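You operate a simulated robot arm through the tools that you are given. There is no shell and no other tool. Be economical: measure what you need, move in short steps, check, and stop when the job is done.

You run a simulated two-armed robot. Do the job below in one go: nothing can be reset, and whatever is moved stays where it is left.

TASK
Test the brake of axis 1 on arm one.
Fine: parking lever in first; key on, axis chosen, brake test button held till the brake lamp lights; key off, selector off.
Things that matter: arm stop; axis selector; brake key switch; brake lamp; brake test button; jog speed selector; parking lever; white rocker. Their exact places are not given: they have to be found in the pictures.

It is judged by the outcome, as a careful person would: the job done as asked, and still so three seconds after it is handed in. It fails if anything else is knocked over, pushed out of place, dropped, spilled or broken.

THE ROBOT
Two 7-joint arms with two-finger grippers on one trunk, hanging from a carriage that runs on a gantry, over the field with the corners [-2537, -1424], [-1540, -2227], [153, -124], [-844, 679] (x, y) and turns from -318 to 369 degrees about z. Base frame: it is fixed where the carriage stands at the start and does not move with it; the origin is on the floor, on the carriage's upright axis, x ahead of it, y to its left, z up. Lengths are in mm, angles in degrees, forces in N, time in s.
The left shoulder is at the start at [40, 158, 1077], the right one opposite. With the tool pointing down near the work surface each hand reaches from about 100 to 420 mm from the robot's upright axis, wherever it stands, measured 20 degrees to its own side. Places, roughly: arm stop [900, 100, 800]; axis selector [700, 300, 700]; brake key switch [700, 300, 900]; brake lamp [800, 200, 900]; brake test button [800, 200, 700]; jog speed selector [700, 200, 500]; parking lever [800, 100, 500]; white rocker [600, 400, 500]. Payload 1.96 kg a hand.
The TCP of each hand is the grasp point between the finger pads, 20 mm short of the fingertips. In the tool frame z runs along the fingers and y along their closing line. Largest opening 72 mm; the body of the gripper starts 38 mm behind the TCP.
Orientation is that of the tool frame in the base frame, as a unit quaternion [w, x, y, z]. With the fingers straight down and closing along the base's y, the tool's x points along the base's -x, its y along +y and its z along -z.

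THE INTERFACE
- The arms move only by the tool drive_tool. It takes "left_commands", "right_commands" or both (then of equal length, played together; a hand with none holds still); each is a list of rows, each a list of 3 entries, a list of its own where there are three numbers: the shift along the tool's x, y, z in units of 25 mm (1.0 is 25 mm), then the turn, a rotation vector about the tool's x, y, z in units of 4 degrees (1.0 is 4 degrees), then the gripper command, from -1 (fully open) to 1 (shut), values between in proportion. In form: [[[x, y, z], [rx, ry, rz], claw], ...]. A call has 1 to 8 rows; each row shifts and turns the commanded pose from where the row before left it, along the tool's axes as they then stand. A call with a number of a shift or a turn outside -1 to 1 is refused whole. Each row takes 0.2 s and may step no farther than 50 mm and 8.6 degrees from the row before; otherwise, or with a gripper value out of range, the whole call is refused. A pose out of reach is approached as far as the arm can. The call stops where the force on the tool passes 50 N (or 10 N more than at its start, if that is more) or the arm is blocked; 0.2 s more then pass. The fingers move at their own pace (about 45 mm/s each) and stop on an object; they squeeze with about 33 N. The grip force told is the motor's: it shows also when the fingers shut on nothing. Time passes only in rows, and 0.2 s behind the last, so rows that do not move let the fingers close. The reply holds the time, the measured pose of the TCP, the force on the tool along the base axes, the opening and the grip force, in the units named above and with some noise, with the torque about the TCP (base axes, N m) and any sound that the robot's microphone picked up.
- Cameras (640 x 400 px; columns grow to the right, rows downward): "scene" is now at [222.3, 30.5, 1433.8]; the picture's right is [0.46, -0.89, 0.00], its down [-0.75, -0.39, -0.53] and it looks along [0.47, 0.25, -0.85] (base axes); focal length 251 px, centre (320, 200). "left" rides on the left gripper at [71, -19, -82] in its tool frame; the picture's right is [0.26, 0.97, 0.00], its down [-0.67, 0.18, -0.72] and it looks along [-0.69, 0.19, 0.70] (tool axes); focal length 280 px, centre (320, 200). "right" rides on the right gripper at [71, 19, -82] in its tool frame; the picture's right is [-0.26, 0.97, 0.00], its down [-0.67, -0.18, -0.72] and it looks along [-0.69, -0.19, 0.70] (tool axes); focal length 280 px, centre (320, 200).
- snapshot(camera): a new picture of that camera. It takes no simulated time.
- lift_body(by): slides the trunk up (or, below 0, down) by that many mm; the arms and the scene camera ride with it, the base frame stays. It gives what a move gives, with no picture.
- steer(legs): drives the robot by 1 to 6 legs, each [ahead, left, turn to the left] in mm, mm and degrees, along the robot's own axes; the way and the turn of a leg run together, so that a leg with both is an arc; at most 1500 mm and 180 degrees a leg. The arms and the cameras ride along, it lands a little off, and it stops where it bumps. It keeps to its track: a leg is cut to what the track allows. It gives what a move gives.
- head_to(pan, tilt): turns the head with the scene camera to pan (to the left, within 86 degrees either way) and tilt (down, from -29 to 69), counted from straight ahead of the robot. It gives what a move gives.
- measure_at(camera, pixels): for up to 12 pixels [column, row] of the newest picture of that camera ("zoom" is the newest enlarged one), the place [x, y, z] in the base frame of the surface seen there, good to about 3 mm. It takes no simulated time.
- enlarge(camera, box): a new picture of the part [left, top, right, bottom] of that camera's present view, enlarged. It takes no simulated time.
- hand_in(): hands the job in; it is judged then, once.

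Work in short steps. Measure before you move; look again where a grasp or a placing could have gone wrong, and mend it. You have 80 turns and 70 pictures in all, those below and enlarged ones among them. Open the grippers and draw the arms clear of the work before you hand the job in, unless the task says otherwise; then end with one line.

The tools are called by a JSON object that holds its "op" and its "data". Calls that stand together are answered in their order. drive_tool: Moves the arms, as the interface text tells. Its arguments: {"type":"object","properties":{"left_commands":{"type":"array","items":{"type":"array"}},"right_commands":{"type":"array","items":{"type":"array"}}},"required":[]} The other tools are called the same way: lift_body (by) slides the trunk up or down; steer (legs) drives the base; head_to (pan, tilt) turns the head that bears the scene camera; snapshot (camera) takes a picture; measure_at (camera, pixels) gives the place of the surface under pixels of a picture; enlarge (camera, box) takes an enlarged picture of a part of a camera's view; hand_in () hands the job in.

At the start:

```text
t: 0.0
left_eef_pos: [408.4, 229.8, 1108.5]
left_tool_rot: [0.0, 0.0, 1.0, 0.0]
left_force: [0.0, 0.2, 0.6]
left_torque: [-0.01, 0.01, 0.01]
left_finger_gap: 71.8
left_finger_force: 0.1
right_eef_pos: [365.7, -41.6, 1115.2]
right_tool_rot: [0.001, 0.0, 1.0, 0.0]
right_force: [0.6, -0.4, 0.1]
right_torque: [0.0, 0.02, 0.0]
right_finger_gap: 72.3
right_finger_force: 0.1
trunk travel left (down, up): [-400.0, 440.0]
robot x, y, heading: [0.2, -5.6, -0.1]
head pan, tilt: [27.4, 57.7]
```

scene: 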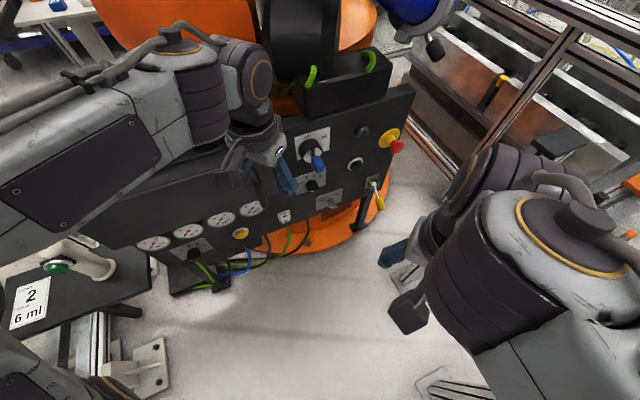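
right: 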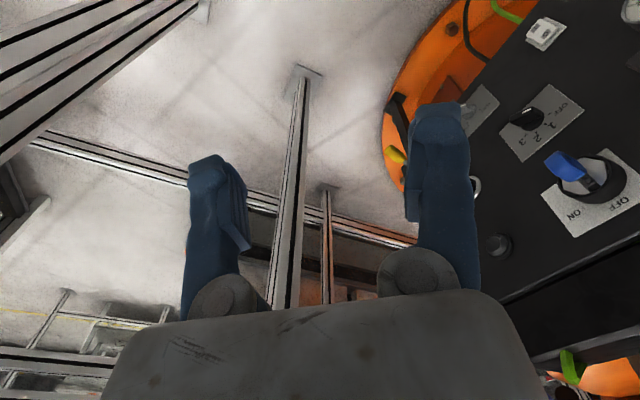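
left: 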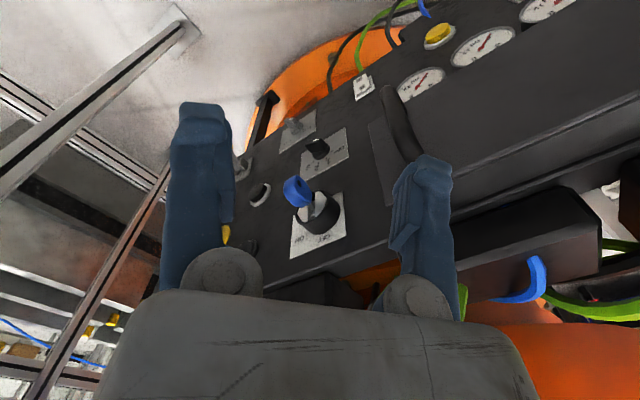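

The scene shows the dark panel with a blue key (~310,155), a selector below (~312,185), ringed button (~356,163), red stop (~395,145) and yellow lever (~377,195). I enlarge that part to read it.

{"op": "enlarge", "data": {"camera": "scene", "box": [270, 110, 420, 230]}}

{"op": "enlarge", "data": {"camera": "left", "box": [220, 60, 400, 270]}}

{"op": "enlarge", "data": {"camera": "right", "box": [440, 0, 640, 260]}}

```text
3.33 times, centred on (345, 170) of scene
```

zoom: 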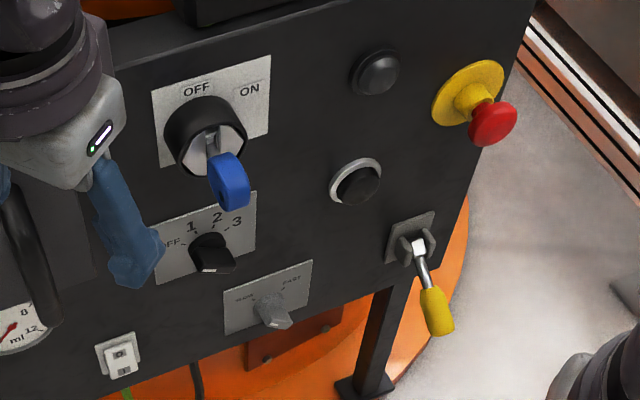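

```text
1.90 times, centred on (310, 165) of left
```

zoom: 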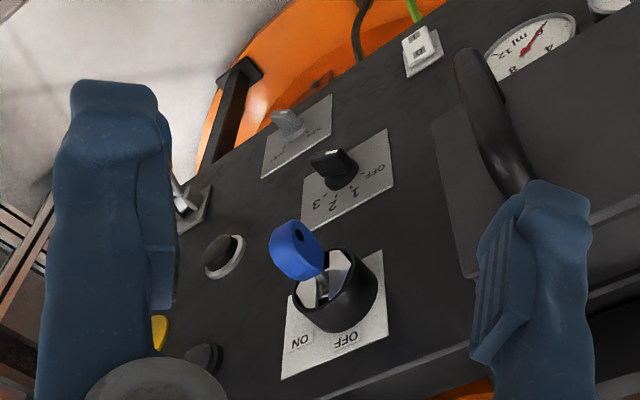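

```text
1.54 times, centred on (540, 130) of right
```

zoom: 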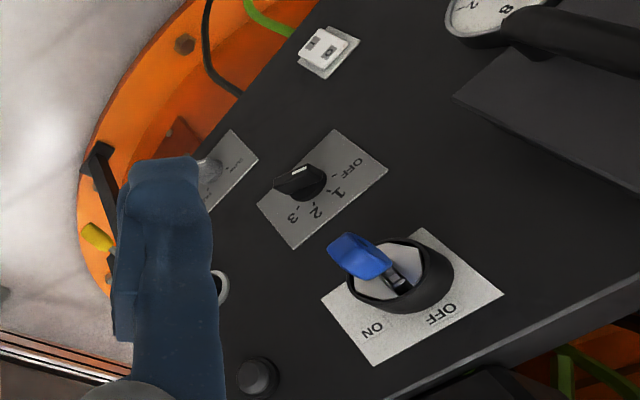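

I re-enlarge the scene view and measure the controls and panel plane there.

{"op": "enlarge", "data": {"camera": "scene", "box": [270, 110, 420, 230]}}

{"op": "measure_at", "data": {"camera": "zoom", "pixels": [[320, 120], [260, 330], [460, 150], [205, 115], [212, 150], [235, 190], [210, 245], [355, 190], [380, 75], [418, 245], [437, 310], [490, 120]]}}

{"op": "measure_at", "data": {"camera": "zoom", "pixels": [[165, 95], [265, 60], [170, 160], [165, 275], [250, 195], [220, 267], [370, 190], [395, 220], [400, 262], [425, 330], [428, 275], [450, 325]]}}

```text
3.33 times, centred on (345, 170) of scene
```

zoom: 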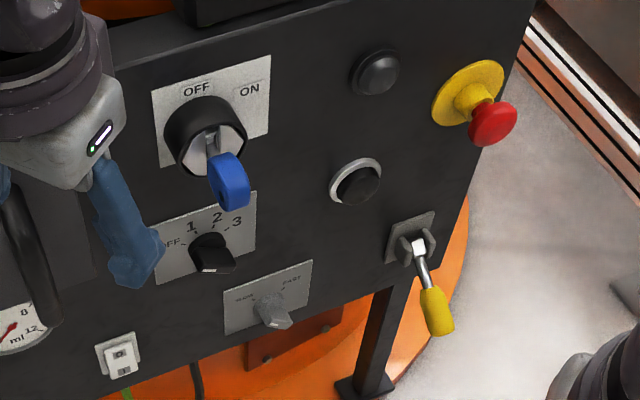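

```text
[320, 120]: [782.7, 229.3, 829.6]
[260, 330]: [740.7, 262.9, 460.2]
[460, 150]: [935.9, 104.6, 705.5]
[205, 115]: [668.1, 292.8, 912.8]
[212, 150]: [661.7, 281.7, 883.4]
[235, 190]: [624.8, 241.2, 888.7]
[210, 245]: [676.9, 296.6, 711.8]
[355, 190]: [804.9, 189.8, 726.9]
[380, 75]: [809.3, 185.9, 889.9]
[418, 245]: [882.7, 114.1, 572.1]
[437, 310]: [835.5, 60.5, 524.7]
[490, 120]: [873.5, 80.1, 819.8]
```

```text
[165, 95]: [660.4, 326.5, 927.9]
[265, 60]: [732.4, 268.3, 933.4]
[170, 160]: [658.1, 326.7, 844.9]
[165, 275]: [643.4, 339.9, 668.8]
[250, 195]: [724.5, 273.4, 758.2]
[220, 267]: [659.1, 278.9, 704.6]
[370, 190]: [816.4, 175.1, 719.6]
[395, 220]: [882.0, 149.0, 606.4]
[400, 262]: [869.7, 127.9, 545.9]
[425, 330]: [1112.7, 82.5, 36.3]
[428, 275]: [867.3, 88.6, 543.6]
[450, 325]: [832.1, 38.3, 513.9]
```

The panel is vertical, facing the robot when it heads ~51°, and the robot already stands on the track's front edge (~670 mm from panel). I turn to face it, then shift right along the edge.

{"op": "steer", "data": {"legs": [[0, 0, 51], [0, -185, 0]]}}

{"op": "head_to", "data": {"pan": -20, "tilt": 50}}

{"op": "snapshot", "data": {"camera": "scene"}}

```text
t: 3.9
left_eef_pos: [197.9, 351.4, 1108.2]
left_tool_rot: [0.0, -0.45, 0.893, 0.0]
left_force: [-0.5, -1.3, -0.4]
left_torque: [0.02, 0.02, -0.01]
left_finger_gap: 71.8
left_finger_force: 0.1
right_eef_pos: [389.8, 157.7, 1114.7]
right_tool_rot: [0.0, -0.45, 0.893, -0.001]
right_force: [0.7, 0.1, 0.4]
right_torque: [-0.01, -0.03, -0.01]
right_finger_gap: 72.0
right_finger_force: 0.1
trunk travel left (down, up): [-400.0, 440.0]
robot x, y, heading: [138.7, -113.2, 53.6]
head pan, tilt: [27.4, 57.7]
```

```text
t: 5.0
left_eef_pos: [197.2, 351.6, 1108.8]
left_tool_rot: [0.0, -0.45, 0.893, -0.001]
left_force: [-0.1, 0.4, 0.0]
left_torque: [-0.02, 0.02, 0.01]
left_finger_gap: 72.0
left_finger_force: 0.1
right_eef_pos: [388.1, 155.8, 1115.1]
right_tool_rot: [0.0, -0.451, 0.892, 0.0]
right_force: [-0.2, 0.1, -0.8]
right_torque: [-0.02, 0.02, 0.0]
right_finger_gap: 72.0
right_finger_force: 0.1
trunk travel left (down, up): [-400.0, 440.0]
robot x, y, heading: [138.9, -111.7, 53.5]
head pan, tilt: [-20.0, 50.0]
```

```text
62 pictures are left
```

scene: 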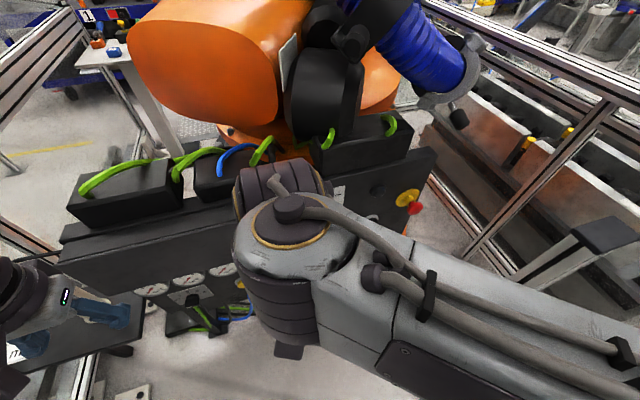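

The right arm hides the panel. Before lowering the trunk I measure what lies under the left hand and arm.

{"op": "measure_at", "data": {"camera": "scene", "pixels": [[118, 330], [60, 345], [14, 350], [30, 290], [100, 312], [140, 310], [60, 390], [290, 350], [400, 380], [560, 160], [590, 240], [330, 200]]}}

{"op": "snapshot", "data": {"camera": "left"}}

```text
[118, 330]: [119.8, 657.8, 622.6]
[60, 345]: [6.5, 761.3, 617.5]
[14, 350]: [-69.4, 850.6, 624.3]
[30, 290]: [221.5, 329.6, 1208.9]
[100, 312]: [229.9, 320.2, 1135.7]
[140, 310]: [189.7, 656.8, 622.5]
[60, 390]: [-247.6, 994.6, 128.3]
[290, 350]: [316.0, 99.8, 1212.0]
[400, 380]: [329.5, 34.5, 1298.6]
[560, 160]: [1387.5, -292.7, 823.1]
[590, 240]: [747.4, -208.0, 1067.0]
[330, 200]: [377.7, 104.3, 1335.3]
```

```text
61 pictures are left
```

left: 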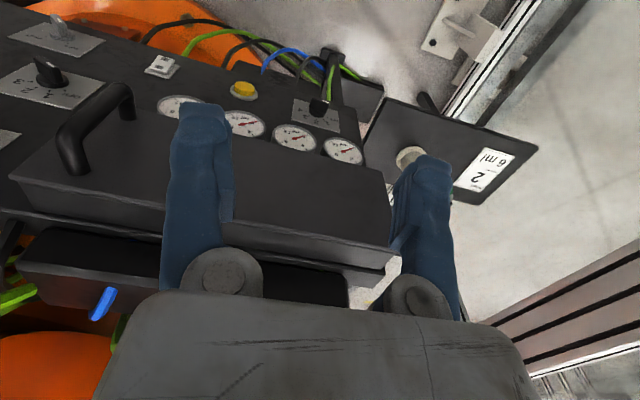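

Nothing lies close under the hands (table at y≈657+, z≈622). I lower the trunk 280 mm.

{"op": "lift_body", "data": {"by": -280}}

{"op": "head_to", "data": {"pan": -25, "tilt": 40}}

{"op": "snapshot", "data": {"camera": "scene"}}

{"op": "snapshot", "data": {"camera": "right"}}

```text
t: 7.9
left_eef_pos: [196.9, 351.9, 827.3]
left_tool_rot: [0.001, -0.451, 0.893, 0.0]
left_force: [0.4, -0.1, -0.8]
left_torque: [0.01, 0.0, -0.02]
left_finger_gap: 71.9
left_finger_force: 0.0
right_eef_pos: [389.5, 156.4, 834.8]
right_tool_rot: [0.0, -0.451, 0.893, 0.0]
right_force: [-0.1, -0.5, -0.1]
right_torque: [-0.01, -0.04, 0.0]
right_finger_gap: 71.8
right_finger_force: 0.2
trunk travel left (down, up): [-120.0, 720.0]
robot x, y, heading: [141.1, -111.1, 53.7]
head pan, tilt: [-20.0, 50.0]
```

```text
t: 8.6
left_eef_pos: [197.3, 351.5, 827.7]
left_tool_rot: [0.0, -0.451, 0.893, 0.0]
left_force: [0.2, -0.4, -0.2]
left_torque: [0.04, 0.01, -0.03]
left_finger_gap: 72.0
left_finger_force: 0.0
right_eef_pos: [389.1, 157.7, 834.8]
right_tool_rot: [0.0, -0.451, 0.892, 0.0]
right_force: [-0.1, 0.0, 0.1]
right_torque: [0.0, -0.01, -0.02]
right_finger_gap: 72.0
right_finger_force: 0.1
trunk travel left (down, up): [-120.0, 720.0]
robot x, y, heading: [137.0, -113.3, 53.4]
head pan, tilt: [-25.0, 40.0]
```

```text
60 pictures are left
```

scene: 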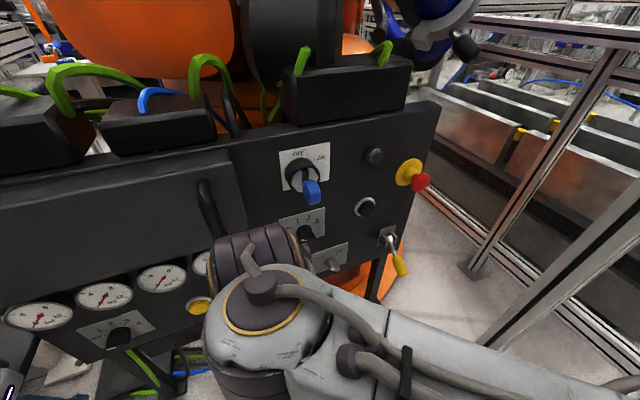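

```text
59 pictures are left
```

right: 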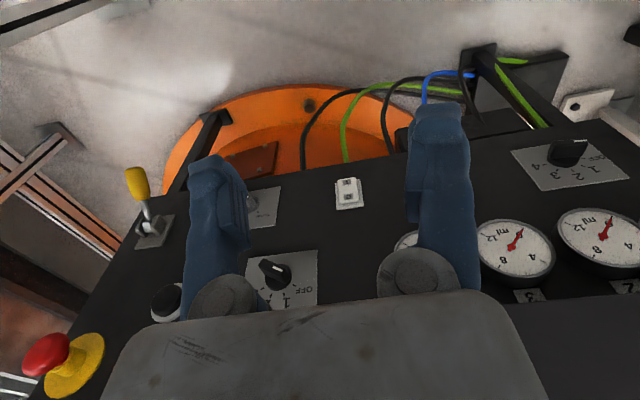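

The panel is now well seen. I begin pitching the right hand to point at the panel, moving it a bit forward and right.

{"op": "drive_tool", "data": {"right_commands": [[[-0.5, -0.5, 0.0], [0, -1, 0], -1], [[-0.5, -0.5, 0.05], [0, -1, 0], -1], [[-0.5, -0.5, 0.1], [0, -1, 0], -1], [[-0.48, -0.5, 0.1], [0, -1, 0], -1], [[-0.48, -0.5, 0.15], [0, -1, 0], -1], [[-0.46, -0.5, 0.2], [0, -1, 0], -1], [[-0.45, -0.5, 0.2], [0, -1, 0], -1], [[-0.45, -0.5, 0.25], [0, -1, 0], -1]]}}

{"op": "drive_tool", "data": {"right_commands": [[[0, -0.5, 0.0], [0, -1, 0], -1], [[0, -0.5, 0], [0, -1, 0], -1], [[0, -0.5, 0], [0, -1, 0], -1], [[0, -0.5, 0], [0, -1, 0], -1], [[0, -0.5, 0], [0, -1, 0], -1], [[0, -0.5, 0], [0, -1, 0], -1], [[0, -0.5, 0], [0, -1, 0], -1], [[0, -0.5, 0], [0, -1, 0], -1]]}}

{"op": "drive_tool", "data": {"right_commands": [[[0, 0, 0.0], [0, -1, 0], -1], [[0, 0, 0], [0, -1, 0], -1], [[0, 0, 0], [0, -1, 0], -1], [[0, 0, 0], [0, -1, 0], -1], [[0, 0, 0], [0, -1, 0], -1], [[0, 0, 0], [0, -1, 0], -1], [[0, 0, 0], [0, -0.5, 0], -1]]}}

{"op": "enlarge", "data": {"camera": "scene", "box": [240, 120, 460, 290]}}

{"op": "snapshot", "data": {"camera": "right"}}

```text
t: 10.4
left_eef_pos: [198.5, 352.5, 827.5]
left_tool_rot: [0.0, -0.451, 0.893, 0.0]
left_force: [0.4, -1.0, -0.1]
left_torque: [0.0, 0.02, 0.0]
left_finger_gap: 72.0
left_finger_force: 0.1
right_eef_pos: [531.9, 179.2, 832.4]
right_tool_rot: [0.246, -0.434, 0.858, 0.125]
right_force: [-0.2, 0.3, 0.6]
right_torque: [0.02, -0.02, 0.03]
right_finger_gap: 72.2
right_finger_force: 0.0
trunk travel left (down, up): [-120.0, 720.0]
robot x, y, heading: [140.1, -110.9, 53.6]
head pan, tilt: [-25.0, 40.0]
```

```text
t: 12.2
left_eef_pos: [199.0, 352.6, 827.8]
left_tool_rot: [0.0, -0.451, 0.893, 0.0]
left_force: [-0.2, -1.0, 0.3]
left_torque: [-0.01, 0.02, 0.0]
left_finger_gap: 72.0
left_finger_force: 0.1
right_eef_pos: [610.1, 119.3, 832.1]
right_tool_rot: [0.475, -0.381, 0.756, 0.239]
right_force: [0.4, 0.2, 0.3]
right_torque: [0.02, -0.01, 0.03]
right_finger_gap: 71.9
right_finger_force: 0.0
trunk travel left (down, up): [-120.0, 720.0]
robot x, y, heading: [137.0, -112.7, 53.7]
head pan, tilt: [-25.0, 40.0]
```

```text
t: 13.8
left_eef_pos: [197.5, 352.8, 828.0]
left_tool_rot: [0.0, -0.451, 0.893, 0.0]
left_force: [0.1, -0.1, -0.5]
left_torque: [0.02, 0.01, 0.0]
left_finger_gap: 71.9
left_finger_force: 0.0
right_eef_pos: [609.3, 120.6, 831.7]
right_tool_rot: [0.632, -0.318, 0.631, 0.319]
right_force: [-0.5, 0.5, 0.2]
right_torque: [0.0, -0.01, 0.03]
right_finger_gap: 71.9
right_finger_force: 0.1
trunk travel left (down, up): [-120.0, 720.0]
robot x, y, heading: [137.8, -112.8, 53.5]
head pan, tilt: [-25.0, 40.0]
```

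```text
2.35 times, centred on (350, 205) of scene
```

zoom: 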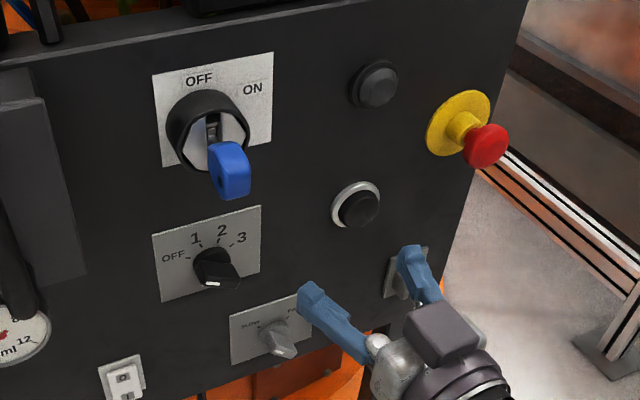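

```text
57 pictures are left
```

right: 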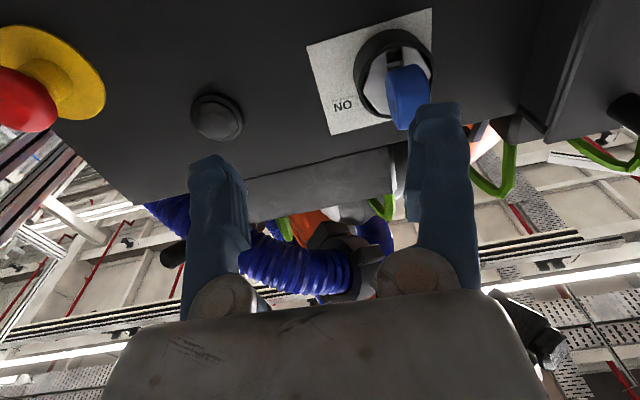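

The hand now points at the panel. The hand hides the parking lever, so I shift it left and up to look at the lever closely.

{"op": "drive_tool", "data": {"right_commands": [[[0, 1, 0], [0, 0, 0], -1], [[0, 1, 0], [0, 0, 0], -1], [[0, 1, 0], [0, 0, 0], -1], [[0, 1, 0], [0, 0, 0], -1]]}}

{"op": "enlarge", "data": {"camera": "scene", "box": [360, 210, 430, 290]}}

{"op": "measure_at", "data": {"camera": "zoom", "pixels": [[200, 100], [200, 200], [300, 120], [320, 150], [350, 200], [370, 230], [390, 270], [410, 310], [280, 90], [150, 100]]}}

```text
t: 14.8
left_eef_pos: [195.3, 352.5, 827.9]
left_tool_rot: [0.0, -0.451, 0.892, 0.0]
left_force: [-0.7, 1.0, 0.3]
left_torque: [0.0, 0.02, 0.0]
left_finger_gap: 71.7
left_finger_force: 0.1
right_eef_pos: [526.5, 177.8, 829.6]
right_tool_rot: [0.631, -0.319, 0.631, 0.319]
right_force: [0.3, -0.2, 1.2]
right_torque: [0.02, -0.03, -0.02]
right_finger_gap: 72.0
right_finger_force: 0.0
trunk travel left (down, up): [-120.0, 720.0]
robot x, y, heading: [134.0, -112.8, 53.7]
head pan, tilt: [-25.0, 40.0]
```

```text
5.00 times, centred on (395, 250) of scene
```

zoom: 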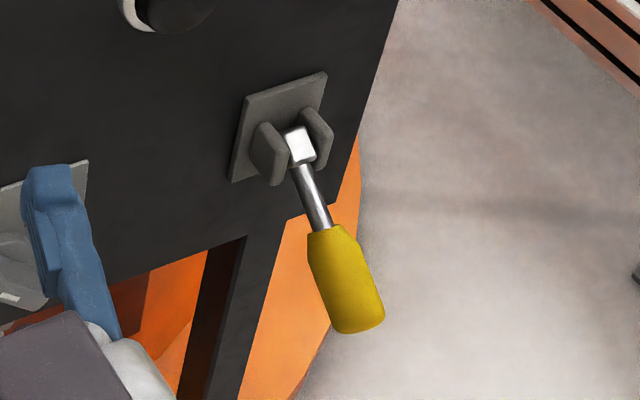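

```text
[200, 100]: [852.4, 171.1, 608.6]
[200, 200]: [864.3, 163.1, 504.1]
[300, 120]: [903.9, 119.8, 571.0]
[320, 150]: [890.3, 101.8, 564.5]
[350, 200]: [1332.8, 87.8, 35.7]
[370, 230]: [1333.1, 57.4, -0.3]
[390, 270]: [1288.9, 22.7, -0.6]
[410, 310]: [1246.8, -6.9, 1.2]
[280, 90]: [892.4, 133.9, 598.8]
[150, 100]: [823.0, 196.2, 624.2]
```

I measure along the lever itself: shaft (~310,190), grip (~345,280).

{"op": "measure_at", "data": {"camera": "zoom", "pixels": [[298, 140], [298, 155], [305, 175], [318, 215], [330, 245], [345, 280], [360, 320], [320, 260], [370, 275], [268, 150], [315, 130], [240, 165]]}}

```text
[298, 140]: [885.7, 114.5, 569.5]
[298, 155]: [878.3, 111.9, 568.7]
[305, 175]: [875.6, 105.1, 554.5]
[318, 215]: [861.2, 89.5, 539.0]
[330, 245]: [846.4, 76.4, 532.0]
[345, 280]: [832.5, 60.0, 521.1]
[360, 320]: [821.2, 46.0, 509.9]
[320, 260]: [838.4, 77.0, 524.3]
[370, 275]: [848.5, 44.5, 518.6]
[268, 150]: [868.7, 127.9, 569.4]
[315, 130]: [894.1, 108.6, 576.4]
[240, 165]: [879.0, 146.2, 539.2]
```

The lever pivots on a horizontal axis, sticking out and ~38° down (pivot z≈575, grip around s=611, z≈520). I lower the trunk another 100 mm and bring the open right hand in front of the lever.

{"op": "lift_body", "data": {"by": -100}}

{"op": "drive_tool", "data": {"right_commands": [[[0, -1, 0], [0.6, 0, 0], -1], [[0, -1, 0], [0, 0, 0], -1], [[0.6, -1, 0], [0, 0, 0], -1], [[0.6, -1, 0], [0, 0, 0], -1], [[0.6, -1, 0], [0, 0, 0], -1], [[0.6, -1, 0], [0, 0, 0], -1]]}}

{"op": "drive_tool", "data": {"right_commands": [[[1, -1, 0], [0, 0, 0], -1], [[1, -1, 0], [0, 0, 0], -1], [[1, -1, 0], [0, 0, 0], -1], [[1, -1, 0], [0, 0, 0], -1], [[1, -1, 0], [0, 0, 0], -1], [[1, -1, 0], [0, 0, 0], -1], [[0, -0.5, 0], [0, 0, 0], -1]]}}

{"op": "snapshot", "data": {"camera": "scene"}}

{"op": "snapshot", "data": {"camera": "right"}}

```text
t: 16.1
left_eef_pos: [198.3, 352.3, 728.8]
left_tool_rot: [0.0, -0.451, 0.893, 0.0]
left_force: [0.3, -0.1, -0.1]
left_torque: [0.02, 0.0, -0.01]
left_finger_gap: 72.0
left_finger_force: 0.1
right_eef_pos: [527.1, 177.9, 731.5]
right_tool_rot: [0.631, -0.319, 0.631, 0.319]
right_force: [0.7, 0.7, -0.2]
right_torque: [-0.01, -0.02, -0.01]
right_finger_gap: 72.0
right_finger_force: 0.0
trunk travel left (down, up): [-20.0, 820.0]
robot x, y, heading: [140.6, -115.4, 53.3]
head pan, tilt: [-25.0, 40.0]
```

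```text
t: 17.5
left_eef_pos: [199.7, 350.2, 727.4]
left_tool_rot: [0.0, -0.451, 0.893, 0.0]
left_force: [0.4, 0.5, 0.4]
left_torque: [0.02, 0.03, 0.0]
left_finger_gap: 71.8
left_finger_force: 0.2
right_eef_pos: [647.8, 85.2, 670.3]
right_tool_rot: [0.639, -0.306, 0.637, 0.304]
right_force: [0.7, 0.2, 0.3]
right_torque: [0.0, -0.02, 0.05]
right_finger_gap: 71.8
right_finger_force: 0.1
trunk travel left (down, up): [-20.0, 820.0]
robot x, y, heading: [136.2, -110.2, 53.3]
head pan, tilt: [-25.0, 40.0]
```

```text
t: 19.1
left_eef_pos: [197.7, 352.6, 727.8]
left_tool_rot: [0.0, -0.451, 0.892, -0.001]
left_force: [0.2, -0.4, -0.1]
left_torque: [0.02, -0.02, 0.0]
left_finger_gap: 71.7
left_finger_force: 0.2
right_eef_pos: [774.6, -17.5, 520.6]
right_tool_rot: [0.638, -0.306, 0.637, 0.305]
right_force: [-0.4, 0.5, 0.9]
right_torque: [0.03, 0.01, 0.0]
right_finger_gap: 71.9
right_finger_force: 0.0
trunk travel left (down, up): [-20.0, 820.0]
robot x, y, heading: [136.7, -117.2, 53.7]
head pan, tilt: [-25.0, 40.0]
```

```text
55 pictures are left
```

scene: 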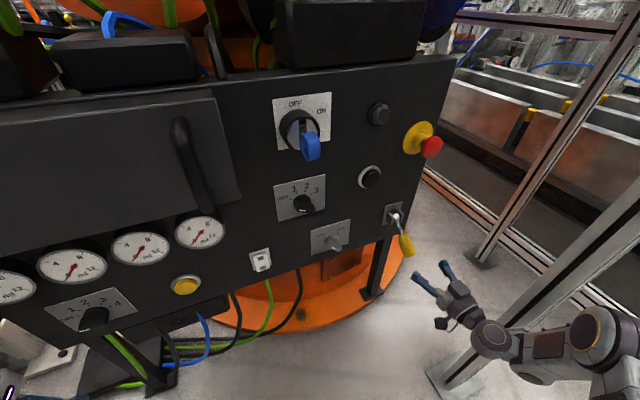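

```text
54 pictures are left
```

right: 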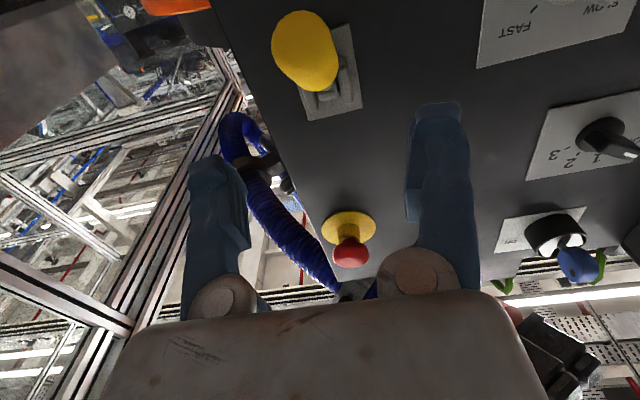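

The hand sits in front of the lever. A post is near the right forearm (~470,370), so I measure it and the arm, plus the lever again for alignment.

{"op": "measure_at", "data": {"camera": "scene", "pixels": [[480, 375], [560, 300], [610, 250], [495, 345], [540, 370], [580, 330], [405, 243], [397, 220], [445, 270], [420, 280], [635, 345], [470, 240]]}}

{"op": "enlarge", "data": {"camera": "right", "box": [240, 0, 400, 140]}}

```text
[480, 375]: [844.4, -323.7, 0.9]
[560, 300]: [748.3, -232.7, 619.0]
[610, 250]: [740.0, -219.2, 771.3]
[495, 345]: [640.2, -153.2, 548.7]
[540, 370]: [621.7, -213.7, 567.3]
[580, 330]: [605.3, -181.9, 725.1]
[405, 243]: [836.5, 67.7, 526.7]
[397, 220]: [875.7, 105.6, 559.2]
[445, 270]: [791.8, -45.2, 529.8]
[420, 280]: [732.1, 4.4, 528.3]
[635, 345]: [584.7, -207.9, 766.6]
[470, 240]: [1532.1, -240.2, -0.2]
```

```text
2.86 times, centred on (320, 70) of right
```

zoom: 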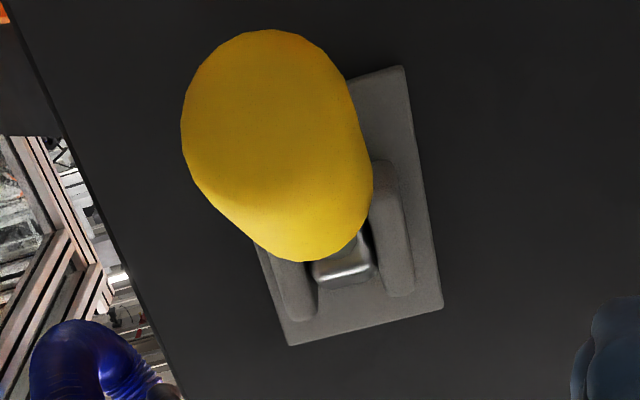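

The post at (748,-232) stays clear since the advance goes away from it. The lever grip is centred at s≈616; I advance ~105 mm so it enters between the open fingers.

{"op": "drive_tool", "data": {"right_commands": [[[0, -0.1, 0.85], [0, 0, 0], -1], [[0, 0, 0.85], [0, 0, 0], -1], [[0, 0, 0.85], [0, 0, 0], -1], [[0, 0, 0.85], [0, 0, 0], -1], [[0, 0, 0.85], [0, 0, 0], -1], [[0, 0, 0], [0, 0, 0], -1]]}}

{"op": "enlarge", "data": {"camera": "scene", "box": [360, 190, 480, 300]}}

{"op": "snapshot", "data": {"camera": "right"}}

```text
t: 20.5
left_eef_pos: [197.3, 350.8, 728.1]
left_tool_rot: [0.0, -0.451, 0.893, 0.0]
left_force: [1.2, 0.4, -0.3]
left_torque: [-0.03, 0.0, 0.03]
left_finger_gap: 71.8
left_finger_force: 0.1
right_eef_pos: [842.4, 63.6, 520.2]
right_tool_rot: [0.638, -0.306, 0.638, 0.305]
right_force: [-0.1, -0.1, -1.1]
right_torque: [-0.02, 0.0, -0.01]
right_finger_gap: 71.9
right_finger_force: 0.1
trunk travel left (down, up): [-20.0, 820.0]
robot x, y, heading: [140.3, -113.7, 53.7]
head pan, tilt: [-25.0, 40.0]
```

```text
3.64 times, centred on (420, 245) of scene
```

zoom: 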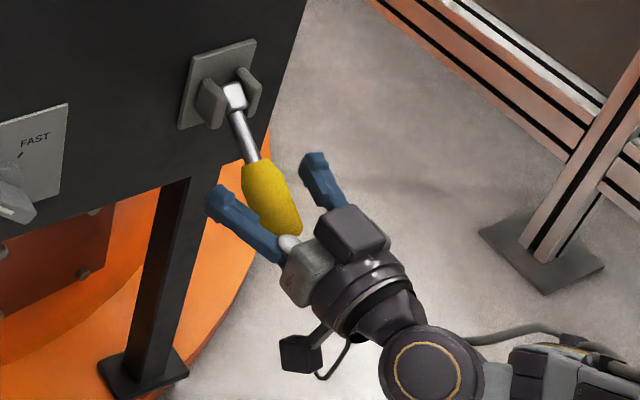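

```text
51 pictures are left
```

right: 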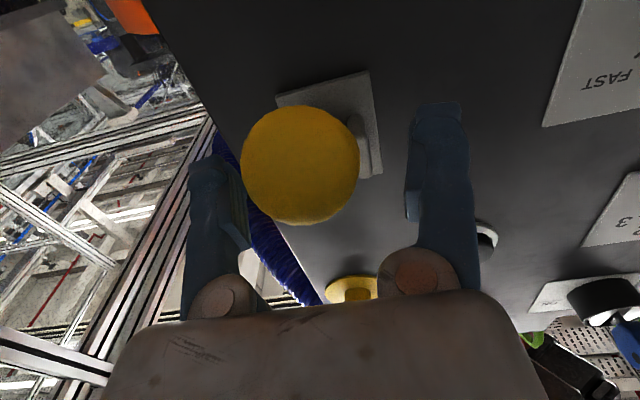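

The grip is between the fingers, slightly right of centre. I nudge right and close on it.

{"op": "drive_tool", "data": {"right_commands": [[[0, -0.15, 0.1], [0, 0, 0], -1], [[0, 0, 0], [0, 0, 0], 1], [[0, 0, 0], [0, 0, 0], 1], [[0, 0, 0], [0, 0, 0], 1], [[0, 0, 0], [0, 0, 0], 1]]}}

{"op": "enlarge", "data": {"camera": "scene", "box": [360, 190, 480, 300]}}

```text
t: 21.7
left_eef_pos: [195.8, 354.2, 728.8]
left_tool_rot: [-0.001, -0.451, 0.893, 0.001]
left_force: [-0.5, -0.6, 0.5]
left_torque: [-0.01, -0.03, 0.0]
left_finger_gap: 71.8
left_finger_force: 0.1
right_eef_pos: [845.1, 65.7, 521.2]
right_tool_rot: [0.637, -0.306, 0.637, 0.307]
right_force: [-8.3, 3.9, 4.7]
right_torque: [0.01, -0.02, 0.25]
right_finger_gap: 32.7
right_finger_force: 38.5
trunk travel left (down, up): [-20.0, 820.0]
robot x, y, heading: [141.0, -109.3, 53.9]
head pan, tilt: [-25.0, 40.0]
```

```text
3.64 times, centred on (420, 245) of scene
```

zoom: 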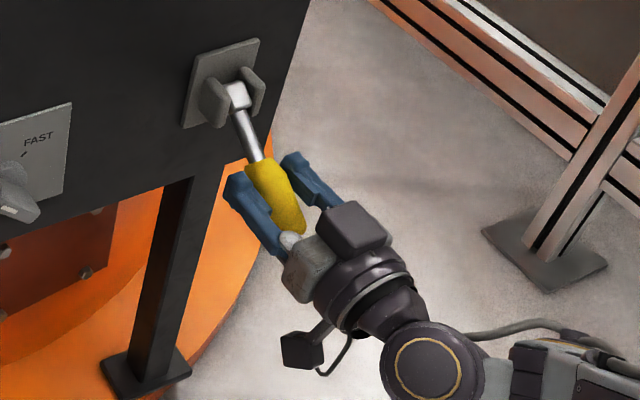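

The lever is gripped (gap 32.7). I test by nudging along its arc inward/down ~12 mm and watch the force.

{"op": "drive_tool", "data": {"right_commands": [[[0.13, 0, 0.1], [0, 0, 0], 1], [[0.13, 0, 0.1], [0, 0, 0], 1], [[0.13, 0, 0.1], [0, 0, 0], 1]]}}

```text
t: 22.3
left_eef_pos: [193.2, 348.8, 726.3]
left_tool_rot: [-0.002, -0.45, 0.893, 0.001]
left_force: [-0.2, -0.8, 0.2]
left_torque: [0.0, -0.02, -0.02]
left_finger_gap: 72.4
left_finger_force: 0.0
right_eef_pos: [845.2, 65.1, 519.9]
right_tool_rot: [0.641, -0.302, 0.633, 0.312]
right_force: [-16.1, -9.4, 11.1]
right_torque: [-0.15, -0.09, 0.37]
right_finger_gap: 33.2
right_finger_force: 39.5
trunk travel left (down, up): [-20.0, 820.0]
robot x, y, heading: [136.9, -114.5, 53.7]
head pan, tilt: [-25.0, 40.0]
stopped in row 2 (right hand): the force on the tool passed its limit at 56 N (the readings are from after the stop); the commanded pose is now the measured one
```

It's against a stop downward (56 N, no motion). I test the other way: up along the arc.

{"op": "drive_tool", "data": {"right_commands": [[[-0.1, 0, -0.06], [0, 0, 0], 1], [[-0.2, 0, -0.14], [0, 0, 0], 1], [[-0.2, 0, -0.14], [0, 0, 0], 1], [[-0.2, 0, -0.12], [0, 0, 0], 1]]}}

```text
t: 23.3
left_eef_pos: [194.7, 352.3, 728.0]
left_tool_rot: [0.0, -0.45, 0.893, 0.001]
left_force: [0.8, 0.0, -0.5]
left_torque: [0.0, 0.03, -0.02]
left_finger_gap: 72.1
left_finger_force: 0.0
right_eef_pos: [838.8, 58.0, 537.7]
right_tool_rot: [0.642, -0.301, 0.634, 0.31]
right_force: [-1.7, 5.1, -20.1]
right_torque: [-1.07, 0.78, -0.03]
right_finger_gap: 33.3
right_finger_force: 39.9
trunk travel left (down, up): [-20.0, 820.0]
robot x, y, heading: [137.6, -114.0, 53.3]
head pan, tilt: [-25.0, 40.0]
```

It moves up (bistable feel). I carry on along the arc over the top, watching force.

{"op": "drive_tool", "data": {"right_commands": [[[-0.35, 0, -0.12], [0, 0, 0], 1], [[-0.35, 0, -0.08], [0, 0, 0], 1], [[-0.34, 0, -0.03], [0, 0, 0], 1], [[-0.34, 0, 0.02], [0, 0, 0], 1], [[-0.34, 0, 0.06], [0, 0, 0], 1]]}}

{"op": "enlarge", "data": {"camera": "scene", "box": [360, 190, 480, 300]}}

```text
t: 24.5
left_eef_pos: [195.4, 354.0, 728.6]
left_tool_rot: [-0.001, -0.449, 0.893, 0.001]
left_force: [0.3, -0.3, 0.4]
left_torque: [-0.01, -0.02, 0.03]
left_finger_gap: 71.9
left_finger_force: 0.0
right_eef_pos: [838.4, 55.9, 581.2]
right_tool_rot: [0.641, -0.302, 0.634, 0.31]
right_force: [5.2, 9.3, -17.3]
right_torque: [-0.86, 0.74, 0.21]
right_finger_gap: 33.2
right_finger_force: 39.7
trunk travel left (down, up): [-20.0, 820.0]
robot x, y, heading: [141.3, -113.8, 53.4]
head pan, tilt: [-25.0, 40.0]
```

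```text
3.64 times, centred on (420, 245) of scene
```

zoom: 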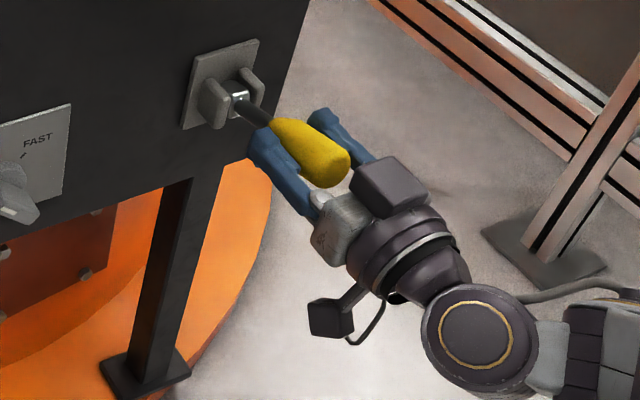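

The lever is now past horizontal. I keep going up and in.

{"op": "drive_tool", "data": {"right_commands": [[[-0.35, 0, 0.06], [0, 0, 0], 1], [[-0.35, 0, 0.12], [0, 0, 0], 1], [[-0.32, 0, 0.18], [0, 0, 0], 1], [[-0.3, 0, 0.22], [0, 0, 0], 1], [[-0.25, 0, 0.25], [0, 0, 0], 1]]}}

{"op": "enlarge", "data": {"camera": "scene", "box": [360, 190, 480, 300]}}

```text
t: 25.7
left_eef_pos: [190.5, 347.9, 727.1]
left_tool_rot: [-0.002, -0.45, 0.893, -0.001]
left_force: [-1.1, 1.2, 0.3]
left_torque: [0.01, 0.01, 0.01]
left_finger_gap: 71.9
left_finger_force: 0.1
right_eef_pos: [844.6, 64.9, 612.1]
right_tool_rot: [0.637, -0.303, 0.639, 0.306]
right_force: [-1.4, -5.6, -47.7]
right_torque: [-0.38, 0.29, -0.06]
right_finger_gap: 30.4
right_finger_force: 39.7
trunk travel left (down, up): [-20.0, 820.0]
robot x, y, heading: [137.7, -112.6, 53.3]
head pan, tilt: [-25.0, 40.0]
```

```text
3.64 times, centred on (420, 245) of scene
```

zoom: 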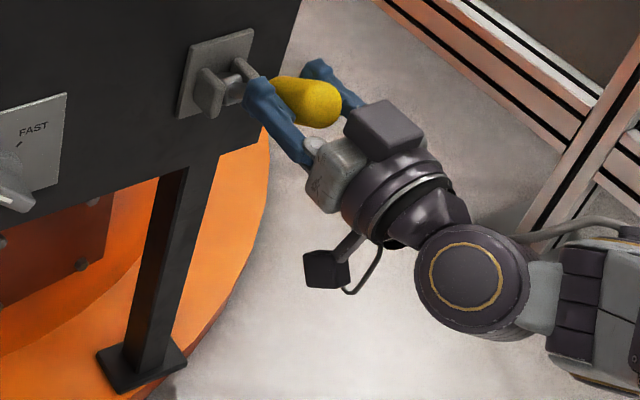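

Force rose to ~48 N: the upper stop is reached. I open the fingers and retreat, then look whether the lever stays.

{"op": "drive_tool", "data": {"right_commands": [[[0, 0, 0], [0, 0, 0], -1], [[0, 0, 0], [0, 0, 0], -1], [[0, 0, 0], [0, 0, 0], -1], [[0, 0, -0.9], [0, 0, 0], -1], [[0, 0, -1], [0, 0, 0], -1], [[0, 0, -1], [0, 0, 0], -1], [[0, 0, -1], [0, 0, 0], -1]]}}

{"op": "enlarge", "data": {"camera": "scene", "box": [240, 70, 460, 270]}}

{"op": "measure_at", "data": {"camera": "zoom", "pixels": [[120, 80], [240, 60], [220, 100], [180, 90], [200, 125], [205, 150], [150, 240], [190, 265], [365, 225], [345, 215], [455, 290], [470, 300]]}}

```text
t: 27.3
left_eef_pos: [196.6, 350.8, 728.1]
left_tool_rot: [0.001, -0.45, 0.893, 0.0]
left_force: [-0.8, -0.7, -0.5]
left_torque: [-0.01, 0.01, 0.0]
left_finger_gap: 71.8
left_finger_force: 0.0
right_eef_pos: [789.8, -6.3, 621.3]
right_tool_rot: [0.641, -0.302, 0.634, 0.309]
right_force: [0.2, -1.5, -0.6]
right_torque: [-0.02, -0.02, 0.01]
right_finger_gap: 72.1
right_finger_force: 0.1
trunk travel left (down, up): [-20.0, 820.0]
robot x, y, heading: [140.4, -115.0, 53.2]
head pan, tilt: [-25.0, 40.0]
```

```text
2.00 times, centred on (350, 170) of scene
```

zoom: 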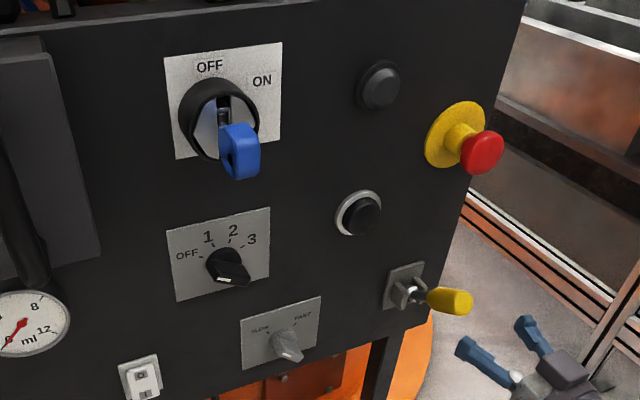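

```text
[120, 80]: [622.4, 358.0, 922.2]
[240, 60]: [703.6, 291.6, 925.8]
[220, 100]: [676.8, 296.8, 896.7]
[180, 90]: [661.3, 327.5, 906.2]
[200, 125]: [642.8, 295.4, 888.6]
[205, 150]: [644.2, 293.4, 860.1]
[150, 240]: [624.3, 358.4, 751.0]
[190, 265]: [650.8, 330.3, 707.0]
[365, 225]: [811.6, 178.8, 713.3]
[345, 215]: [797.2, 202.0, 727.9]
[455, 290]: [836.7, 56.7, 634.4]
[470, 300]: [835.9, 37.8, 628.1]
```

The lever stays up ("in"). Next the key: I enlarge it and measure it.

{"op": "enlarge", "data": {"camera": "scene", "box": [265, 85, 345, 165]}}

{"op": "measure_at", "data": {"camera": "zoom", "pixels": [[350, 240], [350, 300], [385, 240], [395, 290], [330, 230], [380, 215], [375, 330], [310, 160], [200, 150], [300, 290], [400, 175], [290, 90]]}}

```text
5.00 times, centred on (305, 125) of scene
```

zoom: 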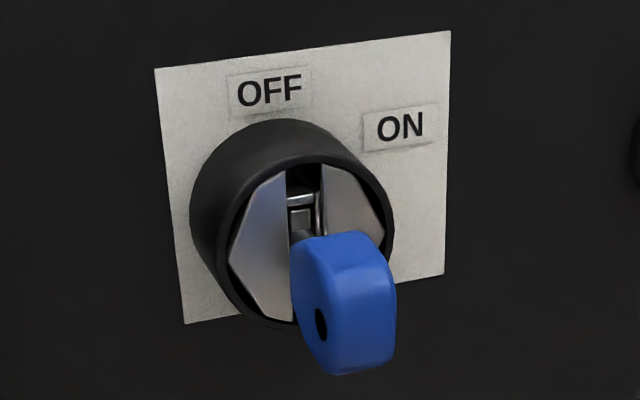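

```text
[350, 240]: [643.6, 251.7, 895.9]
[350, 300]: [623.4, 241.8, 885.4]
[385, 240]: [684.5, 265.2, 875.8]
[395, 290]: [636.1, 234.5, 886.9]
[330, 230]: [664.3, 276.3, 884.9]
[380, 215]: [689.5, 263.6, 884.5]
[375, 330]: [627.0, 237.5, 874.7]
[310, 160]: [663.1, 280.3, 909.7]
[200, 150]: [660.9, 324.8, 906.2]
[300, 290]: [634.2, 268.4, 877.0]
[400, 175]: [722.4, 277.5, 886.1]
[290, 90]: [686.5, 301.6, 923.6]
```

I measure more key pixels for its axis and extent.

{"op": "measure_at", "data": {"camera": "zoom", "pixels": [[345, 250], [340, 360], [375, 360], [325, 330], [325, 350], [310, 260], [300, 245], [385, 350], [260, 240], [350, 200], [255, 305], [300, 175]]}}

```text
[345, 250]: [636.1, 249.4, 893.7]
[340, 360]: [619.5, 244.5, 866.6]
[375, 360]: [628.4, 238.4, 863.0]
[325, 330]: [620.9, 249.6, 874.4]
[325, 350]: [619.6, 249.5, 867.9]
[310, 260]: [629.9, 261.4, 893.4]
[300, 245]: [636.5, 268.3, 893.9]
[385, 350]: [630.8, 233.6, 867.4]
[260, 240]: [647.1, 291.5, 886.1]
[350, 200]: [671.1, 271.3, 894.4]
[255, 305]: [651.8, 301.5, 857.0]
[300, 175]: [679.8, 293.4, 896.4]
```

Key bow: s 328–345, z 862–895, standing out 57–89 mm; vertical plate. I move the hand left and up in front of it.

{"op": "drive_tool", "data": {"right_commands": [[[-0.86, 0.94, 0], [0, 0, 0], -1], [[-0.86, 0.94, 0], [0, 0, 0], -1], [[-0.86, 0.94, 0], [0, 0, 0], -1], [[-0.86, 0.94, 0], [0, 0, 0], -1], [[-0.86, 0.94, 0], [0, 0, 0], -1], [[-0.86, 0.94, 0], [0, 0, 0], -1], [[-0.86, 0.94, 0], [0, 0, 0], -1], [[-0.86, 0.94, 0], [0, 0, 0], -1]]}}

{"op": "drive_tool", "data": {"right_commands": [[[-0.86, 0.94, 0], [0, 0, 0], -1], [[-0.86, 0.94, 0], [0, 0, 0], -1], [[-0.86, 0.94, 0], [0, 0, 0], -1], [[-0.86, 0.94, 0], [0, 0, 0], -1], [[0, 0, 0], [0, 0, 0], -1]]}}

{"op": "snapshot", "data": {"camera": "right"}}

{"op": "snapshot", "data": {"camera": "scene"}}

```text
t: 29.1
left_eef_pos: [195.1, 353.7, 727.8]
left_tool_rot: [-0.001, -0.451, 0.893, 0.0]
left_force: [0.0, -0.1, -0.4]
left_torque: [-0.02, -0.03, 0.02]
left_finger_gap: 71.6
left_finger_force: 0.1
right_eef_pos: [643.5, 111.3, 794.3]
right_tool_rot: [0.642, -0.302, 0.633, 0.31]
right_force: [-0.8, 0.4, -0.4]
right_torque: [0.02, 0.0, -0.02]
right_finger_gap: 72.0
right_finger_force: 0.1
trunk travel left (down, up): [-20.0, 820.0]
robot x, y, heading: [138.1, -110.2, 53.5]
head pan, tilt: [-25.0, 40.0]
```

```text
t: 30.3
left_eef_pos: [197.1, 352.0, 728.0]
left_tool_rot: [0.0, -0.451, 0.893, 0.0]
left_force: [0.0, -0.2, 0.6]
left_torque: [0.0, 0.01, 0.03]
left_finger_gap: 72.0
left_finger_force: 0.0
right_eef_pos: [637.3, 184.5, 858.6]
right_tool_rot: [0.636, -0.282, 0.643, 0.32]
right_force: [0.8, -1.0, -0.8]
right_torque: [0.0, 0.01, -0.05]
right_finger_gap: 71.8
right_finger_force: 0.0
right hand out of reach, approached as far as the arm can: row 1, 2, 3, 4
trunk travel left (down, up): [-20.0, 820.0]
robot x, y, heading: [135.5, -113.8, 53.5]
head pan, tilt: [-25.0, 40.0]
```

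```text
45 pictures are left
```

right: 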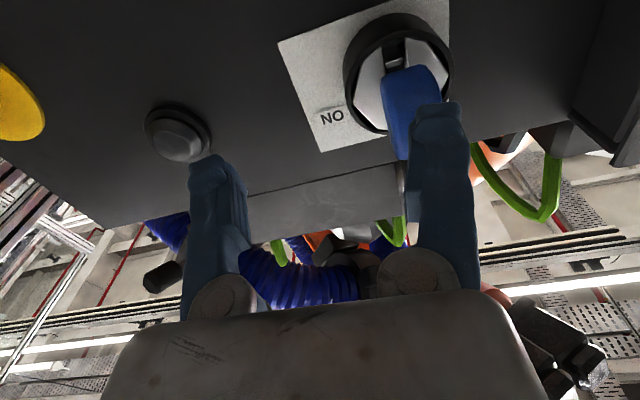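

```text
44 pictures are left
```

scene: 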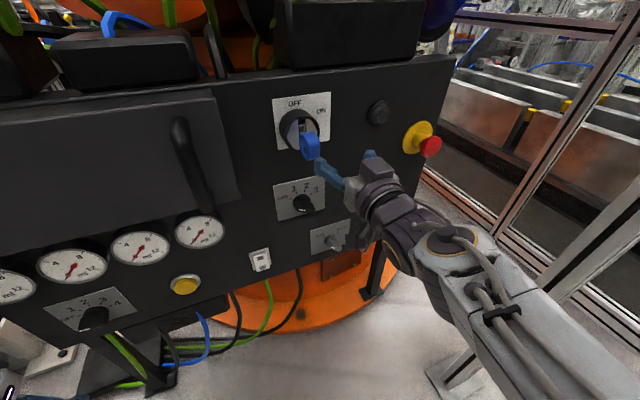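

The hand went out of reach (too high for the lowered shoulder): it stands at (637,184,859). I draw back and down, then raise the trunk.

{"op": "drive_tool", "data": {"right_commands": [[[0.5, 0, -1], [0, 0, 0], -1], [[1, 0, -0.5], [0, 0, 0], -1], [[1, 0, 0], [0, 0, 0], -1], [[1, 0, 0], [0, 0, 0], -1], [[1, 0, 0], [0, 0, 0], -1]]}}

{"op": "lift_body", "data": {"by": 140}}

```text
t: 31.5
left_eef_pos: [197.4, 352.4, 728.4]
left_tool_rot: [-0.001, -0.45, 0.893, 0.0]
left_force: [-0.3, 1.0, -0.1]
left_torque: [-0.03, 0.01, 0.0]
left_finger_gap: 72.1
left_finger_force: 0.1
right_eef_pos: [620.2, 169.1, 736.6]
right_tool_rot: [0.642, -0.303, 0.634, 0.308]
right_force: [-0.4, 0.1, -0.9]
right_torque: [0.01, -0.04, -0.02]
right_finger_gap: 71.9
right_finger_force: 0.0
right hand out of reach, approached as far as the arm can: row 1
trunk travel left (down, up): [-20.0, 820.0]
robot x, y, heading: [135.6, -112.0, 53.3]
head pan, tilt: [-25.0, 40.0]
```

```text
t: 33.2
left_eef_pos: [196.9, 352.3, 867.0]
left_tool_rot: [0.0, -0.451, 0.893, 0.0]
left_force: [-0.6, 0.0, 0.7]
left_torque: [-0.01, -0.02, 0.0]
left_finger_gap: 71.7
left_finger_force: 0.0
right_eef_pos: [621.7, 169.1, 877.3]
right_tool_rot: [0.642, -0.302, 0.633, 0.31]
right_force: [0.3, 1.0, -1.0]
right_torque: [-0.02, 0.01, -0.01]
right_finger_gap: 71.9
right_finger_force: 0.1
trunk travel left (down, up): [-160.0, 680.0]
robot x, y, heading: [138.7, -110.6, 53.4]
head pan, tilt: [-25.0, 40.0]
```

Now at s=377, d=147, z=877. I move left 41 mm to line up with the key and look.

{"op": "drive_tool", "data": {"right_commands": [[[-0.05, 0.8, 0], [0, 0, 0], -1], [[0, 0.83, 0], [0, 0, 0], -1], [[0, 0, 0.4], [0, 0, 0], -1]]}}

{"op": "snapshot", "data": {"camera": "right"}}

{"op": "enlarge", "data": {"camera": "scene", "box": [240, 110, 400, 230]}}

```text
t: 34.0
left_eef_pos: [197.3, 350.2, 868.5]
left_tool_rot: [0.0, -0.451, 0.893, 0.0]
left_force: [-0.2, 0.0, -0.2]
left_torque: [0.0, 0.01, -0.01]
left_finger_gap: 72.0
left_finger_force: 0.1
right_eef_pos: [597.1, 204.5, 879.7]
right_tool_rot: [0.643, -0.301, 0.633, 0.309]
right_force: [-0.3, -1.2, -0.7]
right_torque: [-0.02, 0.03, -0.03]
right_finger_gap: 72.1
right_finger_force: 0.0
trunk travel left (down, up): [-160.0, 680.0]
robot x, y, heading: [138.3, -112.6, 53.7]
head pan, tilt: [-25.0, 40.0]
```

```text
43 pictures are left
```

right: 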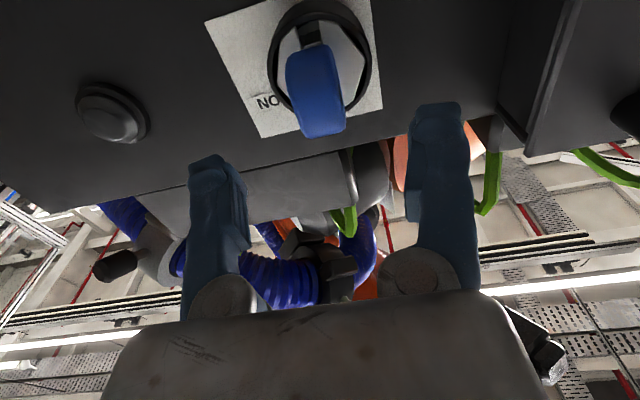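

```text
3.33 times, centred on (320, 170) of scene
```

zoom: 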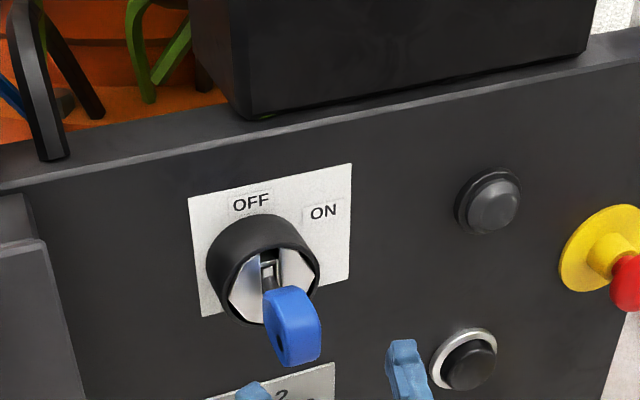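

Aligned (s=336, z=880, d=135). I advance 60 mm and close on the key bow.

{"op": "drive_tool", "data": {"right_commands": [[[0, 0, 0.8], [0, 0, 0], -1], [[0, 0, 0.8], [0, 0, 0], -1], [[0, 0, 0.8], [0, 0, 0], -1], [[0, 0, 0], [0, 0, 0], 1], [[0, 0, 0], [0, 0, 0], 1], [[0, 0, 0], [0, 0, 0], 1], [[0, 0, 0], [0, 0, 0], 1], [[0, 0, 0], [0, 0, 0], 1]]}}

{"op": "enlarge", "data": {"camera": "scene", "box": [240, 110, 400, 230]}}

```text
t: 35.8
left_eef_pos: [196.3, 351.9, 867.9]
left_tool_rot: [0.0, -0.45, 0.893, 0.001]
left_force: [-0.1, -0.8, -0.2]
left_torque: [0.0, 0.01, 0.01]
left_finger_gap: 71.9
left_finger_force: 0.1
right_eef_pos: [636.0, 248.9, 878.2]
right_tool_rot: [0.641, -0.302, 0.634, 0.309]
right_force: [1.3, 1.7, -0.4]
right_torque: [-0.09, 0.03, 0.01]
right_finger_gap: 22.4
right_finger_force: 32.8
trunk travel left (down, up): [-160.0, 680.0]
robot x, y, heading: [138.0, -110.8, 53.6]
head pan, tilt: [-25.0, 40.0]
```

```text
3.33 times, centred on (320, 170) of scene
```

zoom: 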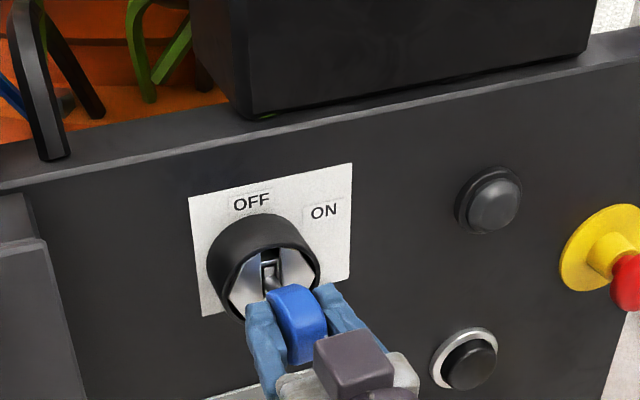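

Key gripped (22 mm). I roll clockwise 32° about the tool axis and read the torque.

{"op": "drive_tool", "data": {"right_commands": [[[0, 0, 0], [0, 0, 1], 1], [[0, 0, 0], [0, 0, 1], 1], [[0, 0, 0], [0, 0, 1], 1], [[0, 0, 0], [0, 0, 1], 1], [[0, 0, 0], [0, 0, 1], 1], [[0, 0, 0], [0, 0, 1], 1], [[0, 0, 0], [0, 0, 1], 1], [[0, 0, 0], [0, 0, 1], 1]]}}

{"op": "enlarge", "data": {"camera": "scene", "box": [240, 110, 400, 230]}}

```text
t: 37.6
left_eef_pos: [196.9, 351.1, 868.9]
left_tool_rot: [0.0, -0.45, 0.893, 0.0]
left_force: [-0.4, -0.2, 0.8]
left_torque: [-0.02, 0.01, 0.01]
left_finger_gap: 71.8
left_finger_force: 0.1
right_eef_pos: [632.2, 249.0, 879.3]
right_tool_rot: [0.532, -0.115, 0.692, 0.474]
right_force: [0.1, 1.2, -8.5]
right_torque: [-0.43, 0.29, 0.05]
right_finger_gap: 22.5
right_finger_force: 32.5
trunk travel left (down, up): [-160.0, 680.0]
robot x, y, heading: [138.1, -115.0, 53.4]
head pan, tilt: [-25.0, 40.0]
```

```text
3.33 times, centred on (320, 170) of scene
```

zoom: 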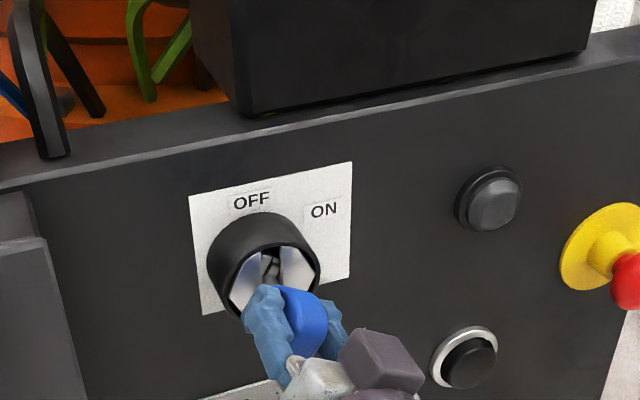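

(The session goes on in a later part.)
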